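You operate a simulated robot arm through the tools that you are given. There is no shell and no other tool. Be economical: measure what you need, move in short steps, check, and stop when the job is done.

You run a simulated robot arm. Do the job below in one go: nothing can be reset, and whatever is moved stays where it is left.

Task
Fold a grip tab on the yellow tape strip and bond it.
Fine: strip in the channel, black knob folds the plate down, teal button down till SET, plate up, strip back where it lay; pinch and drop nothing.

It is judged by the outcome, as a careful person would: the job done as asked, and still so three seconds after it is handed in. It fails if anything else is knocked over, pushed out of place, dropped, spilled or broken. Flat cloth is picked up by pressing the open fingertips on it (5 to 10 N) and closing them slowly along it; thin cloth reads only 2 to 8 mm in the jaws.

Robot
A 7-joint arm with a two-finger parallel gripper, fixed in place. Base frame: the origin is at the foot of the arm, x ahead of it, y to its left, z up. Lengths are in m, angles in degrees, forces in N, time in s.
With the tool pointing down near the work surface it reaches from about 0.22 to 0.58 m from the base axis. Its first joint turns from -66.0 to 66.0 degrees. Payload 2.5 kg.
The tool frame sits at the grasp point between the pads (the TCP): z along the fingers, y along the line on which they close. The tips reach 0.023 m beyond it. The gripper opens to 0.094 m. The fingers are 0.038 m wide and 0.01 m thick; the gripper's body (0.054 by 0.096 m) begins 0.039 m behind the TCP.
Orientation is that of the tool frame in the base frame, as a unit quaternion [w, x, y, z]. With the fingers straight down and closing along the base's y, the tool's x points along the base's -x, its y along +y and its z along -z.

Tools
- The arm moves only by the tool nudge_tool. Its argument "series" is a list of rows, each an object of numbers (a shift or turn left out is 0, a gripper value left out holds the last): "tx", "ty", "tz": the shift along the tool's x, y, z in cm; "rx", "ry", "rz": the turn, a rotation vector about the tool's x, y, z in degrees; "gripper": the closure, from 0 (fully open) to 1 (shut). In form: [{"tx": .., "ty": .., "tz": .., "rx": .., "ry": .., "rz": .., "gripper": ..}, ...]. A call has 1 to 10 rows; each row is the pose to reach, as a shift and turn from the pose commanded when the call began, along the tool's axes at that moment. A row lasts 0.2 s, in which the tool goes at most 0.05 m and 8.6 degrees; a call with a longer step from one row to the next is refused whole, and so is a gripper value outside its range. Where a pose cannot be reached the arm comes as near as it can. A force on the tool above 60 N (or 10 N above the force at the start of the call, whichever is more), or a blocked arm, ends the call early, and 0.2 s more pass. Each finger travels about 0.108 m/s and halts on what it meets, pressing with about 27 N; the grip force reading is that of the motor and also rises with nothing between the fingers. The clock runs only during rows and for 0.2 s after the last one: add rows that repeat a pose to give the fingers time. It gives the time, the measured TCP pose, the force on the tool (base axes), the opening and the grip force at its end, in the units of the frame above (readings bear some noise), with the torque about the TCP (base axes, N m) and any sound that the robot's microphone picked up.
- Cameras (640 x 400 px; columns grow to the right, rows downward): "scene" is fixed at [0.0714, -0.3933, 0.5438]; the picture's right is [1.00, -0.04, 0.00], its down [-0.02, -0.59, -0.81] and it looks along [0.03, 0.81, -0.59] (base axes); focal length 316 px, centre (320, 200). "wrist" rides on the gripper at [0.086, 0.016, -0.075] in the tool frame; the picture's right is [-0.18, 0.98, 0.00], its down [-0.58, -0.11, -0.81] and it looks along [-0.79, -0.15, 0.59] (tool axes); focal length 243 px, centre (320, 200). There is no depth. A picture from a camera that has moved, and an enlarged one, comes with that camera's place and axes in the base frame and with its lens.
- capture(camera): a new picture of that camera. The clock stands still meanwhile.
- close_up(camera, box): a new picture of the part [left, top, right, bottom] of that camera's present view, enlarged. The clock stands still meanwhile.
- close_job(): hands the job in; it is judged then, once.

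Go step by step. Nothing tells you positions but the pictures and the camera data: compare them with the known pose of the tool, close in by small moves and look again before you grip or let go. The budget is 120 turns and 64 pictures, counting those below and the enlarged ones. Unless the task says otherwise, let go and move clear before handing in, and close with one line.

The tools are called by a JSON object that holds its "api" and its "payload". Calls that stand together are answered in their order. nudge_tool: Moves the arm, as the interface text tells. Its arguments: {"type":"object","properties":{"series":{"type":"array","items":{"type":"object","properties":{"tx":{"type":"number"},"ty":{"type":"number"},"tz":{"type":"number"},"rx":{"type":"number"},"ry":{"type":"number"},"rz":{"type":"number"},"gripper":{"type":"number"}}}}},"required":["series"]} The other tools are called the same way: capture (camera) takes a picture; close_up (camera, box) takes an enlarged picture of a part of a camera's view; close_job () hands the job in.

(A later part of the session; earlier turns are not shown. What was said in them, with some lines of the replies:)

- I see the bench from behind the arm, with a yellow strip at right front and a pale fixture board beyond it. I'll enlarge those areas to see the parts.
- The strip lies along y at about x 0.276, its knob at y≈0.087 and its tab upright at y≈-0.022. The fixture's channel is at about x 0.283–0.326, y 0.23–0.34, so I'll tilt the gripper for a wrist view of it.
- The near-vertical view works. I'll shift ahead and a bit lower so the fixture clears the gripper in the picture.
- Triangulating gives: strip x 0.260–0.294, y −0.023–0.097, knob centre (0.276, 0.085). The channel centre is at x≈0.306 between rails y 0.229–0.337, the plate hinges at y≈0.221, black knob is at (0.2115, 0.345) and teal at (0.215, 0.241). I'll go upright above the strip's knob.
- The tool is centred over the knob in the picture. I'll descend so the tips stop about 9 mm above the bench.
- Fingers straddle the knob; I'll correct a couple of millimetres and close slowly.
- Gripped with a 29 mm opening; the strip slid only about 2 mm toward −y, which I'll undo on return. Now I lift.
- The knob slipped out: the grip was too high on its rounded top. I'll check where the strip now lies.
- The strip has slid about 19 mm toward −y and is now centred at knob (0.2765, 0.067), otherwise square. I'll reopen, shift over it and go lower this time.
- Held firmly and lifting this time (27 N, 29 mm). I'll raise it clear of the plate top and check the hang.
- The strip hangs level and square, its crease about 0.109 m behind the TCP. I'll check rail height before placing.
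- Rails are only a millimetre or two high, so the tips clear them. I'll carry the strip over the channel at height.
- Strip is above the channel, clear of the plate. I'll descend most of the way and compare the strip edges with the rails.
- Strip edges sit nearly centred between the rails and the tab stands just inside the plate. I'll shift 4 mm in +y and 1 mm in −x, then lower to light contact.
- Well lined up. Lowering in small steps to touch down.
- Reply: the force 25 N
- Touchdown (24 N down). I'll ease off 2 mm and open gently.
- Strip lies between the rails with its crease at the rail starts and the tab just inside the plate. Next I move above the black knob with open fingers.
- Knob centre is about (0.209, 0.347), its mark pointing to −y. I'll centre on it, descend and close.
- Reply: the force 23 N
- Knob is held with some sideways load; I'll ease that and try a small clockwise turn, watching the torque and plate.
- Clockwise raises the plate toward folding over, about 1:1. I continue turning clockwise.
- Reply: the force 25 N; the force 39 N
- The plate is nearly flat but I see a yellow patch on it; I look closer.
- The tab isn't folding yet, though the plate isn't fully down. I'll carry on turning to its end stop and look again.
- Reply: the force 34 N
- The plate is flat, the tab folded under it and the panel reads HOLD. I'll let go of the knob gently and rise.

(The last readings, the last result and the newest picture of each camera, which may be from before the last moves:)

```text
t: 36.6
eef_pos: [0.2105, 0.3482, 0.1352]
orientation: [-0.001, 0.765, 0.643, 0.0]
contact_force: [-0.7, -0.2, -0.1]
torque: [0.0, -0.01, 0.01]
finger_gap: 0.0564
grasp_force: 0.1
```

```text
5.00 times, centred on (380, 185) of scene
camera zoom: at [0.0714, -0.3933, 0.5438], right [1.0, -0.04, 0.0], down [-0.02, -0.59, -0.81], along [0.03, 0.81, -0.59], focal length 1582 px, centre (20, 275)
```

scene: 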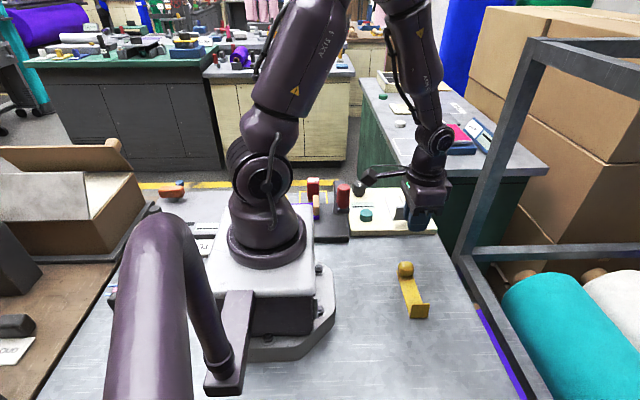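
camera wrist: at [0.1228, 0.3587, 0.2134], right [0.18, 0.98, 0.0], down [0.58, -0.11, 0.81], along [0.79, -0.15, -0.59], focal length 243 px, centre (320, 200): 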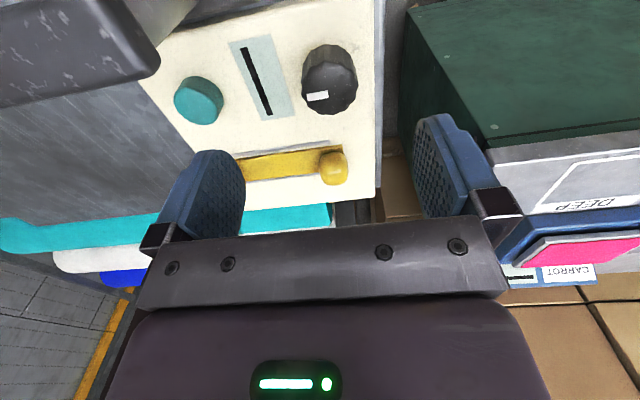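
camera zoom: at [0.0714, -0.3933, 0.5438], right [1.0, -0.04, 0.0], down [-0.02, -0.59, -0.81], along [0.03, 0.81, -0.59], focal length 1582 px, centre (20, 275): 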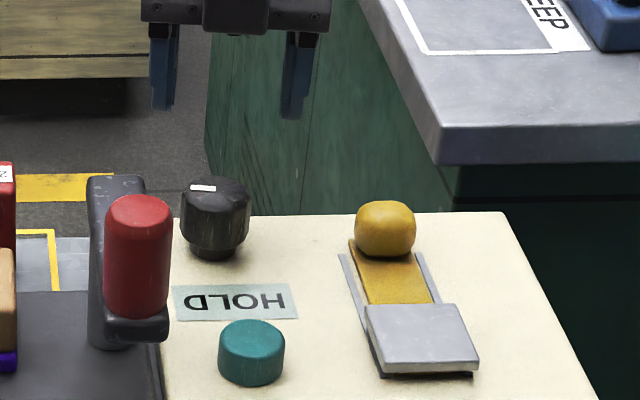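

The plate stays down. For the teal button I'll press with one fingertip of a half-closed gripper, so the gripper body stays clear of the red lever's post.

{"api": "nudge_tool", "payload": {"series": [{"tx": -2, "ty": 1, "gripper": 0.7}, {"tx": -5, "ty": 2.5}, {"tx": -8, "ty": 4.2}, {"tx": -10.5, "ty": 4.2}, {"tx": -10.5, "ty": 4.2, "tz": 3}, {"tx": -10.5, "ty": 4.2, "tz": 6}, {"tx": -10.5, "ty": 4.2, "tz": 6}]}}

{"api": "close_up", "payload": {"camera": "scene", "box": [320, 145, 440, 225]}}

{"api": "capture", "payload": {"camera": "wrist"}}

```text
t: 38.2
eef_pos: [0.2363, 0.2373, 0.0757]
orientation: [0.0, 0.766, 0.643, 0.0]
contact_force: [0.7, 0.2, 0.5]
torque: [0.0, 0.04, -0.01]
finger_gap: 0.0283
grasp_force: 0.1
```

```text
5.00 times, centred on (380, 185) of scene
camera zoom: at [0.0714, -0.3933, 0.5438], right [1.0, -0.04, 0.0], down [-0.02, -0.59, -0.81], along [0.03, 0.81, -0.59], focal length 1582 px, centre (20, 275)
```

zoom: 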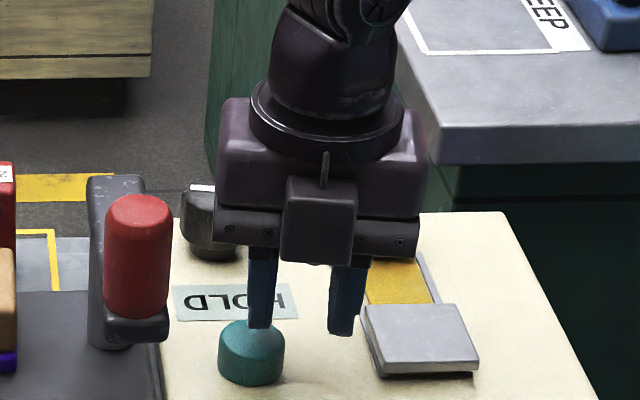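

```text
20 pictures are left
camera wrist: at [0.268, 0.3179, 0.1508], right [0.94, -0.35, 0.0], down [-0.21, -0.55, 0.81], along [-0.28, -0.75, -0.59], focal length 243 px, centre (320, 200)
```

wrist: 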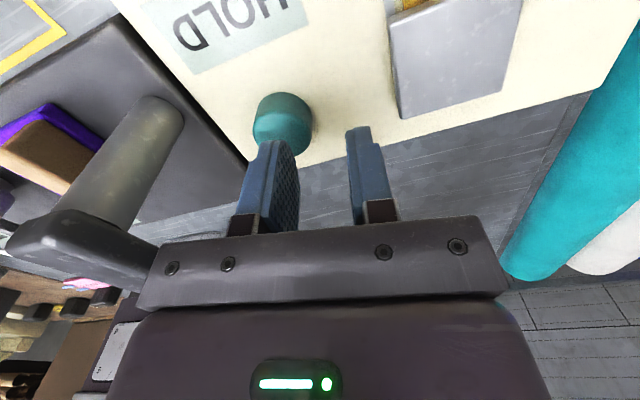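

Fingertip is over the button. I'll shift 3 mm left and press down gradually.

{"api": "nudge_tool", "payload": {"series": [{"ty": -0.3, "tz": 0.8}, {"ty": -0.3, "tz": 1.5}, {"ty": -0.3, "tz": 1.8}, {"ty": -0.3, "tz": 2.0}, {"ty": -0.3, "tz": 2.2}, {"ty": -0.3, "tz": 2.2}]}}

{"api": "close_up", "payload": {"camera": "scene", "box": [320, 145, 440, 225]}}

```text
t: 39.6
eef_pos: [0.2309, 0.2402, 0.0537]
orientation: [-0.002, 0.766, 0.643, 0.0]
contact_force: [0.2, -2.2, 12.1]
torque: [-0.06, 0.16, -0.06]
finger_gap: 0.028
grasp_force: 0.1
heard: click
```

```text
5.00 times, centred on (380, 185) of scene
camera zoom: at [0.0713, -0.3933, 0.5438], right [1.0, -0.04, 0.0], down [-0.02, -0.59, -0.81], along [0.03, 0.81, -0.59], focal length 1582 px, centre (20, 275)
```

zoom: 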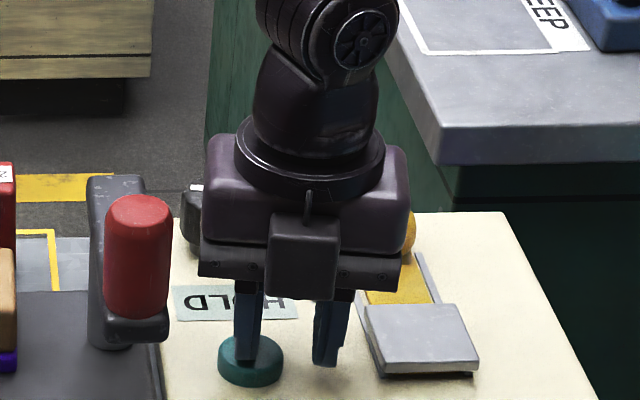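

Click heard and the button is down at 12 N; I hold it there until SET.

{"api": "nudge_tool", "payload": {"series": [{"tz": 0.05}, {"tz": 0.05}, {"tz": 0.05}, {"tz": 0.05}, {"tz": 0.05}, {"tz": 0.05}, {"tz": 0.05}, {"tz": 0.05}, {"tz": 0.05}, {"tz": 0.05}]}}

{"api": "nudge_tool", "payload": {"series": [{"tz": 0}, {"tz": 0}, {"tz": 0}, {"tz": 0}, {"tz": 0}, {"tz": 0}, {"tz": 0}, {"tz": 0}, {"tz": 0}, {"tz": 0}]}}

{"api": "close_up", "payload": {"camera": "scene", "box": [320, 145, 440, 225]}}

```text
t: 41.8
eef_pos: [0.2313, 0.2401, 0.0541]
orientation: [0.0, 0.766, 0.643, 0.001]
contact_force: [2.1, 2.3, 17.3]
torque: [0.05, 0.21, -0.06]
finger_gap: 0.0276
grasp_force: 0.0
```

```text
t: 44.0
eef_pos: [0.2318, 0.2387, 0.053]
orientation: [0.0, 0.766, 0.643, 0.001]
contact_force: [2.5, 4.3, 17.5]
torque: [0.13, 0.27, -0.07]
finger_gap: 0.0274
grasp_force: 0.2
```

```text
5.00 times, centred on (380, 185) of scene
camera zoom: at [0.0713, -0.3934, 0.5438], right [1.0, -0.04, 0.0], down [-0.02, -0.59, -0.81], along [0.03, 0.81, -0.59], focal length 1582 px, centre (20, 275)
```

zoom: 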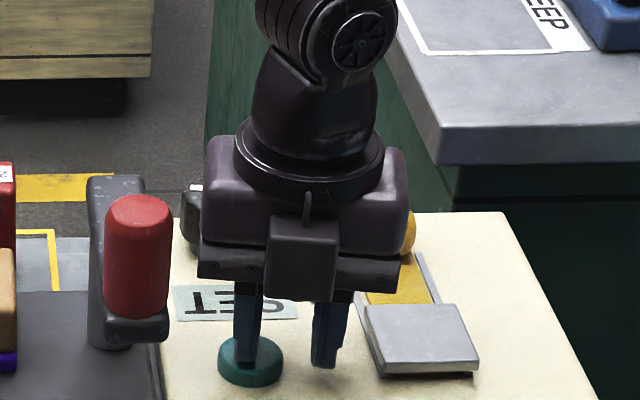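

SET is showing. I lift off the button and return above the black knob, keeping the same yaw.

{"api": "nudge_tool", "payload": {"series": [{"tz": -2}, {"tz": -5}, {"tz": -8}, {"tz": -8, "tx": 3, "ty": -1.2, "gripper": 0.4}, {"tz": -8, "tx": 6, "ty": -2.4}, {"tz": -8, "tx": 9, "ty": -3.4}, {"tz": -8, "tx": 10.5, "ty": -4}, {"tz": -8, "tx": 10.5, "ty": -4}]}}

{"api": "close_up", "payload": {"camera": "scene", "box": [320, 125, 440, 225]}}

```text
t: 45.8
eef_pos: [0.2106, 0.3517, 0.1334]
orientation: [0.0, 0.766, 0.643, -0.001]
contact_force: [0.9, -0.7, 0.7]
torque: [0.0, -0.01, -0.02]
finger_gap: 0.0564
grasp_force: 0.1
```

```text
4.00 times, centred on (380, 175) of scene
camera zoom: at [0.0714, -0.3933, 0.5438], right [1.0, -0.04, 0.0], down [-0.02, -0.59, -0.81], along [0.03, 0.81, -0.59], focal length 1265 px, centre (80, 300)
```

zoom: 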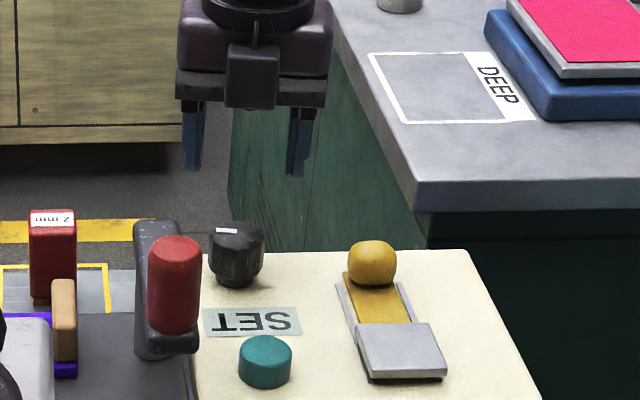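

SET persists. I descend onto the knob again and grip it.

{"api": "nudge_tool", "payload": {"series": [{"tx": -0.1, "tz": 3}, {"tx": -0.1, "tz": 6}, {"tx": -0.1, "tz": 7.8}, {"tx": -0.1, "tz": 7.8}, {"tx": -0.1, "tz": 7.8, "gripper": 0.5}, {"tx": -0.1, "tz": 7.8, "gripper": 0.6}, {"tx": -0.1, "tz": 7.8, "gripper": 0.7}, {"tx": -0.1, "tz": 7.8, "gripper": 0.7}]}}

{"api": "nudge_tool", "payload": {"series": [{"rz": -5}, {"rz": -11}, {"rz": -17}, {"rz": -23}, {"rz": -29}, {"rz": -35}, {"rz": -35}]}}

{"api": "close_up", "payload": {"camera": "scene", "box": [320, 145, 440, 225]}}

```text
t: 47.6
eef_pos: [0.2098, 0.3479, 0.0533]
orientation: [0.0, 0.766, 0.642, 0.0]
contact_force: [11.3, 1.6, -8.5]
torque: [0.24, 0.65, -0.03]
finger_gap: 0.0374
grasp_force: 44.8
```

```text
t: 49.2
eef_pos: [0.2108, 0.3487, 0.0534]
orientation: [0.002, 0.538, 0.843, 0.002]
contact_force: [34.6, 14.0, -38.1]
torque: [-0.8, 0.61, 0.0]
finger_gap: 0.0378
grasp_force: 45.3
```

```text
5.00 times, centred on (380, 185) of scene
camera zoom: at [0.0714, -0.3932, 0.5439], right [1.0, -0.04, 0.0], down [-0.02, -0.59, -0.81], along [0.03, 0.81, -0.59], focal length 1582 px, centre (20, 275)
```

zoom: 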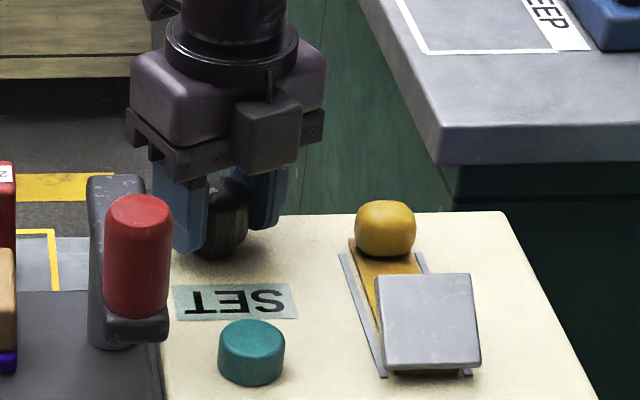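

Plate is rising; I'll relieve the side load and keep turning back.

{"api": "nudge_tool", "payload": {"series": [{"ty": 0.15, "tz": 0.15}, {"ty": 0.15, "tz": 0.15, "rz": -6}, {"ty": 0.15, "tz": 0.15, "rz": -12}, {"ty": 0.15, "tz": 0.15, "rz": -18}, {"ty": 0.15, "tz": 0.15, "rz": -24}, {"ty": 0.15, "tz": 0.15, "rz": -30}, {"ty": 0.15, "tz": 0.15, "rz": -35}, {"ty": 0.15, "tz": 0.15, "rz": -35}]}}

```text
t: 51.0
eef_pos: [0.2114, 0.3488, 0.0543]
orientation: [0.002, 0.258, 0.966, 0.0]
contact_force: [20.6, -5.6, 4.8]
torque: [-0.55, 0.82, -0.01]
finger_gap: 0.0378
grasp_force: 45.0
```

{"api": "nudge_tool", "payload": {"series": [{"tx": -0.08, "ty": 0.05, "rz": -5}, {"tx": -0.08, "ty": 0.05, "rz": -11}, {"tx": -0.08, "ty": 0.05, "rz": -17}, {"tx": -0.08, "ty": 0.05, "rz": -23}, {"tx": -0.08, "ty": 0.05, "rz": -30}, {"tx": -0.08, "ty": 0.05, "rz": -30}]}}

{"api": "close_up", "payload": {"camera": "scene", "box": [320, 145, 440, 225]}}

```text
t: 52.4
eef_pos: [0.2124, 0.3507, 0.0543]
orientation: [0.002, 0.0, 1.0, 0.001]
contact_force: [21.9, 10.2, -10.4]
torque: [-0.81, 0.63, -0.26]
finger_gap: 0.0377
grasp_force: 45.1
```

```text
5.00 times, centred on (380, 185) of scene
camera zoom: at [0.0714, -0.3933, 0.5439], right [1.0, -0.04, 0.0], down [-0.02, -0.59, -0.81], along [0.03, 0.81, -0.59], focal length 1582 px, centre (20, 275)
```

zoom: 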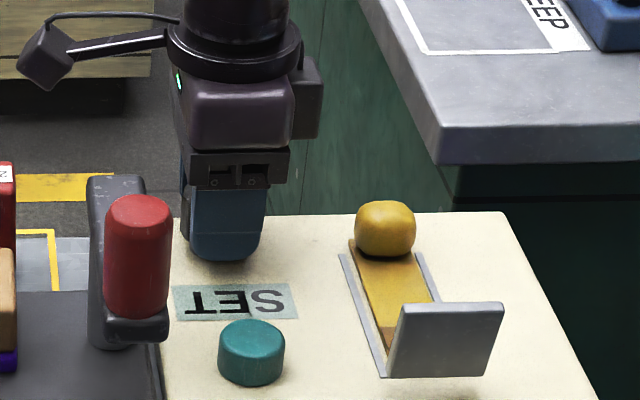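

The plate is fully up and the folded tab shows in the channel. I release the knob and go above the strip's knob.

{"api": "nudge_tool", "payload": {"series": [{"gripper": 0.5}, {"gripper": 0.3}, {"gripper": 0.1}, {"gripper": 0.1, "tz": -3}, {"gripper": 0, "tz": -6}, {"tz": -9}, {"tz": -9, "tx": -3, "ty": -0.2}, {"tz": -9, "tx": -6, "ty": -0.4}, {"tz": -9, "tx": -9.3, "ty": -0.6}, {"tz": -9, "tx": -9.3, "ty": -0.6}]}}

{"api": "capture", "payload": {"camera": "wrist"}}

```text
t: 54.6
eef_pos: [0.3055, 0.343, 0.1424]
orientation: [-0.001, -0.001, 1.0, 0.0]
contact_force: [-0.1, 0.5, 0.1]
torque: [0.02, -0.05, -0.01]
finger_gap: 0.094
grasp_force: 0.1
```

```text
14 pictures are left
camera wrist: at [0.2187, 0.3562, 0.2185], right [0.18, 0.98, 0.0], down [0.58, -0.11, 0.81], along [0.79, -0.15, -0.59], focal length 243 px, centre (320, 200)
```

wrist: 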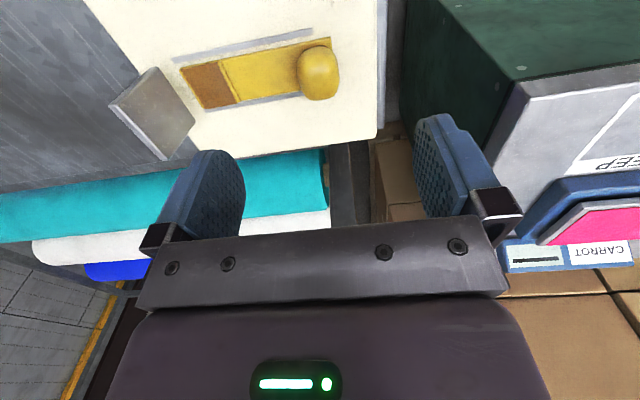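

The tab is folded flat onto the strip. I descend to the earlier grip height and take hold of the knob.

{"api": "nudge_tool", "payload": {"series": [{"ty": 0.1, "tz": 3}, {"ty": 0.1, "tz": 6}, {"ty": 0.1, "tz": 8}, {"ty": 0.1, "tz": 9}, {"ty": 0.1, "tz": 9.3}, {"ty": 0.1, "tz": 9.3}]}}

{"api": "nudge_tool", "payload": {"series": [{"gripper": 0.3}, {"gripper": 0.5}, {"gripper": 0.6}, {"gripper": 0.7}, {"gripper": 0.85}, {"gripper": 1}, {"gripper": 1}, {"gripper": 1}]}}

{"api": "nudge_tool", "payload": {"series": [{"tz": -0.3}, {"tz": -0.7}, {"tz": -1.2}, {"tz": -2}, {"tz": -2}]}}

{"api": "close_up", "payload": {"camera": "scene", "box": [340, 145, 440, 225]}}

```text
t: 56.0
eef_pos: [0.3047, 0.3438, 0.0498]
orientation: [0.0, -0.001, 1.0, 0.0]
contact_force: [-0.7, 0.7, 0.9]
torque: [-0.01, -0.03, -0.02]
finger_gap: 0.0937
grasp_force: 0.1
```

```text
t: 57.8
eef_pos: [0.3053, 0.344, 0.0511]
orientation: [0.0, -0.001, 1.0, -0.001]
contact_force: [-0.2, -0.8, 0.3]
torque: [-0.03, 0.05, -0.02]
finger_gap: 0.0292
grasp_force: 26.9
```

```text
t: 59.0
eef_pos: [0.3041, 0.3452, 0.0709]
orientation: [0.0, 0.0, 1.0, -0.001]
contact_force: [-0.3, -0.8, 0.9]
torque: [-0.03, 0.0, 0.02]
finger_gap: 0.0293
grasp_force: 26.9
```

```text
5.00 times, centred on (390, 185) of scene
camera zoom: at [0.0714, -0.3933, 0.5438], right [1.0, -0.04, 0.0], down [-0.02, -0.59, -0.81], along [0.03, 0.81, -0.59], focal length 1582 px, centre (-30, 275)
```

zoom: 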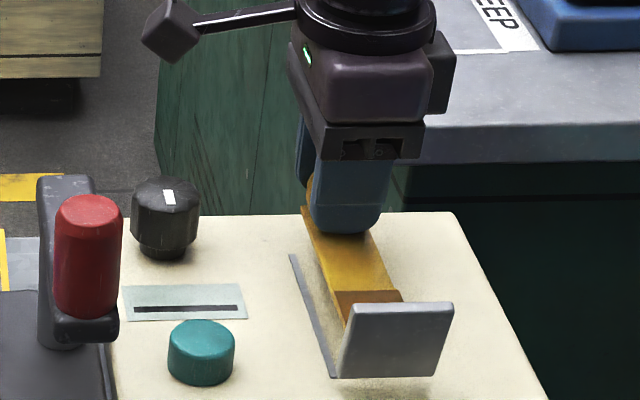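

Strip is held and rising. I lift clear and carry it back over its original place.

{"api": "nudge_tool", "payload": {"series": [{"tz": -2}, {"tz": -5}, {"tz": -7}, {"tz": -9}, {"tz": -9}]}}

{"api": "nudge_tool", "payload": {"series": [{"ty": -1.5, "tx": 0.3}, {"ty": -5, "tx": 0.8}, {"ty": -9, "tx": 1.3}, {"ty": -13, "tx": 1.8}, {"ty": -17, "tx": 2.3}, {"ty": -21, "tx": 2.8}, {"ty": -24, "tx": 2.9}, {"ty": -25.8, "tx": 2.9}, {"ty": -25.8, "tx": 2.9}]}}

{"api": "nudge_tool", "payload": {"series": [{"tz": 3}, {"tz": 6}, {"tz": 9}, {"tz": 11.2}, {"tz": 11.2}]}}

{"api": "close_up", "payload": {"camera": "scene", "box": [360, 240, 470, 320]}}

```text
t: 60.2
eef_pos: [0.3049, 0.3454, 0.1618]
orientation: [0.0, 0.0, 1.0, -0.001]
contact_force: [0.6, 0.2, -0.9]
torque: [-0.01, 0.02, 0.02]
finger_gap: 0.0289
grasp_force: 27.2
```

```text
t: 62.2
eef_pos: [0.2757, 0.0852, 0.162]
orientation: [-0.001, 0.001, 1.0, 0.0]
contact_force: [-0.3, 0.8, -0.3]
torque: [0.01, 0.02, 0.02]
finger_gap: 0.029
grasp_force: 27.2
```

```text
t: 63.4
eef_pos: [0.2776, 0.0861, 0.0477]
orientation: [-0.001, 0.0, 1.0, 0.0]
contact_force: [-0.2, 0.0, -0.1]
torque: [-0.02, 0.07, -0.01]
finger_gap: 0.0292
grasp_force: 27.3
```

```text
5.00 times, centred on (415, 280) of scene
camera zoom: at [0.0714, -0.3933, 0.5438], right [1.0, -0.04, 0.0], down [-0.02, -0.59, -0.81], along [0.03, 0.81, -0.59], focal length 1582 px, centre (-155, -200)
```

zoom: 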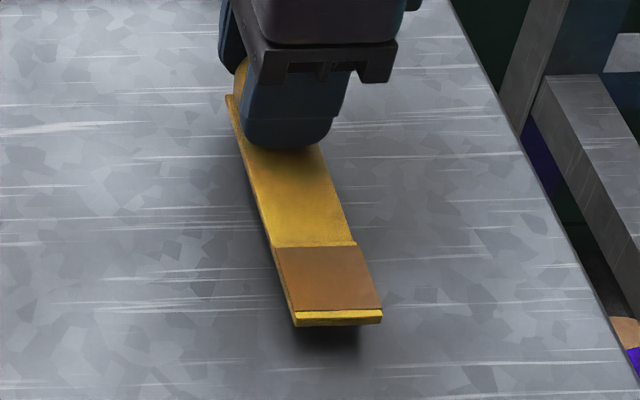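

About 17 mm above the bench and within 2 mm of the original spot. I correct that and lower.

{"api": "nudge_tool", "payload": {"series": [{"tx": 0.15, "ty": 0.15}, {"tx": 0.15, "ty": 0.15, "tz": 0.5}, {"tx": 0.15, "ty": 0.15, "tz": 1.0}, {"tx": 0.15, "ty": 0.15, "tz": 1.4}, {"tx": 0.15, "ty": 0.15, "tz": 1.4}]}}

{"api": "close_up", "payload": {"camera": "scene", "box": [360, 240, 470, 320]}}

```text
t: 64.6
eef_pos: [0.2723, 0.0876, 0.0334]
orientation: [0.0, 0.0, 1.0, 0.0]
contact_force: [-0.2, -0.1, -0.9]
torque: [-0.02, -0.03, 0.0]
finger_gap: 0.029
grasp_force: 27.2
```

```text
5.00 times, centred on (415, 280) of scene
camera zoom: at [0.0714, -0.3933, 0.5438], right [1.0, -0.04, 0.0], down [-0.02, -0.59, -0.81], along [0.03, 0.81, -0.59], focal length 1582 px, centre (-155, -200)
```

zoom: 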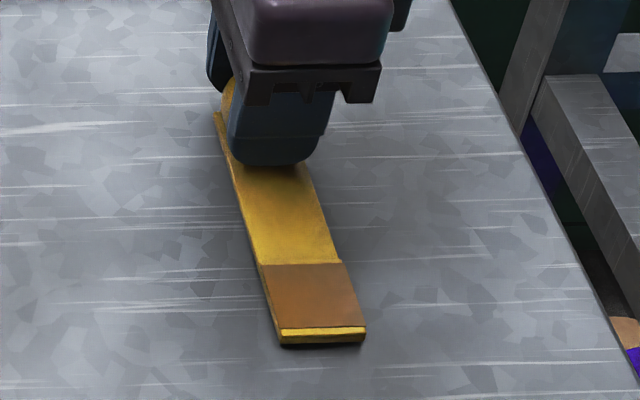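

{"api": "nudge_tool", "payload": {"series": [{"tz": 0.15}, {"tz": 0.3}, {"tz": 0.4}, {"tz": 0.4}]}}

```text
t: 65.6
eef_pos: [0.2725, 0.0879, 0.0313]
orientation: [0.0, -0.001, 1.0, 0.0]
contact_force: [-0.7, -0.9, 0.0]
torque: [-0.02, 0.02, 0.01]
finger_gap: 0.0292
grasp_force: 26.5
```

{"api": "nudge_tool", "payload": {"series": [{"tz": 0.1}, {"tz": 0.15}, {"tz": 0.15}]}}

{"api": "close_up", "payload": {"camera": "scene", "box": [360, 240, 470, 320]}}

```text
t: 66.4
eef_pos: [0.2756, 0.0872, 0.0288]
orientation: [0.0, 0.0, 1.0, -0.001]
contact_force: [-7.1, 2.3, 25.8]
torque: [-0.04, 0.09, -0.06]
finger_gap: 0.0293
grasp_force: 26.9
```

```text
5.00 times, centred on (415, 280) of scene
camera zoom: at [0.0713, -0.3933, 0.5438], right [1.0, -0.04, 0.0], down [-0.02, -0.59, -0.81], along [0.03, 0.81, -0.59], focal length 1582 px, centre (-155, -200)
```

zoom: 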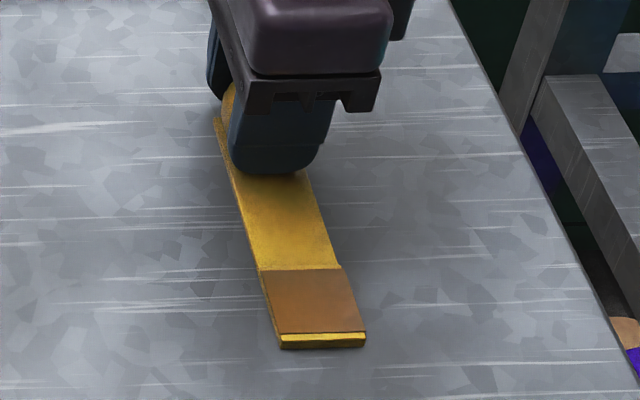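

The strip is down at its original pixels (≈(283,348)–(366,347)). I ease off, open and rise clear.

{"api": "nudge_tool", "payload": {"series": [{"tz": -0.15}, {"tz": -0.2}, {"tz": -0.2, "gripper": 0.65}, {"tz": -0.2, "gripper": 0.55}, {"tz": -0.2, "gripper": 0.4}, {"tz": -0.2, "gripper": 0.2}, {"tz": -0.2, "gripper": 0.1}, {"tz": -0.2, "gripper": 0.1}]}}

{"api": "nudge_tool", "payload": {"series": [{"tz": -1}, {"tz": -4}, {"tz": -8}, {"tz": -12}, {"tz": -15}, {"tz": -15}]}}

{"api": "capture", "payload": {"camera": "scene"}}

{"api": "close_up", "payload": {"camera": "scene", "box": [360, 240, 470, 320]}}

```text
t: 68.2
eef_pos: [0.2741, 0.0876, 0.0313]
orientation: [0.0, 0.001, 1.0, 0.0]
contact_force: [-0.2, -0.4, -1.2]
torque: [0.0, -0.01, -0.04]
finger_gap: 0.0846
grasp_force: 0.0
```

```text
t: 69.6
eef_pos: [0.2738, 0.0863, 0.1819]
orientation: [0.0, 0.0, 1.0, 0.0]
contact_force: [-0.2, -0.4, 0.2]
torque: [-0.04, -0.05, -0.02]
finger_gap: 0.0844
grasp_force: 0.1
```

```text
9 pictures are left
```

scene: 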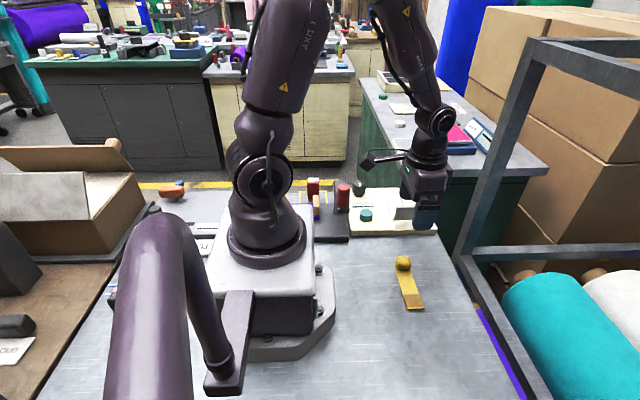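

```text
5.00 times, centred on (415, 280) of scene
camera zoom: at [0.0714, -0.3933, 0.5438], right [1.0, -0.04, 0.0], down [-0.02, -0.59, -0.81], along [0.03, 0.81, -0.59], focal length 1582 px, centre (-155, -200)
```

zoom: 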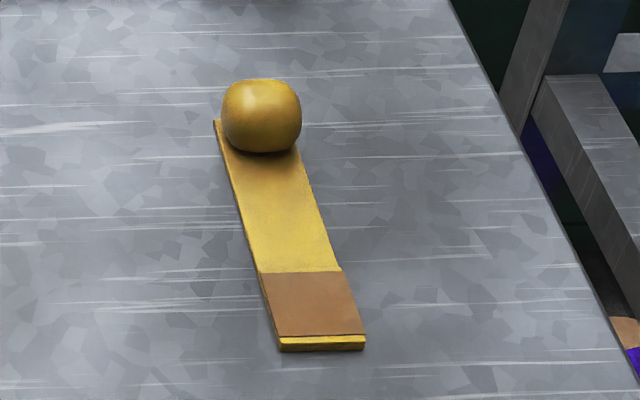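

The strip lies back within a millimetre or two of where it began, its tab folded and bonded. The plate is up, nothing else has moved and the gripper is clear, so I hand in.

{"api": "close_job", "payload": {}}

```text
The job is handed in.
```

The grip tab on the yellow strip is folded and bonded (the panel read SET), the plate is back up, and the strip is within about 2 mm of where it lay. My first grip on the strip's knob slipped, sliding the strip about 19 mm along the bench. I gripped it again lower down, and nothing was dropped or knocked over.
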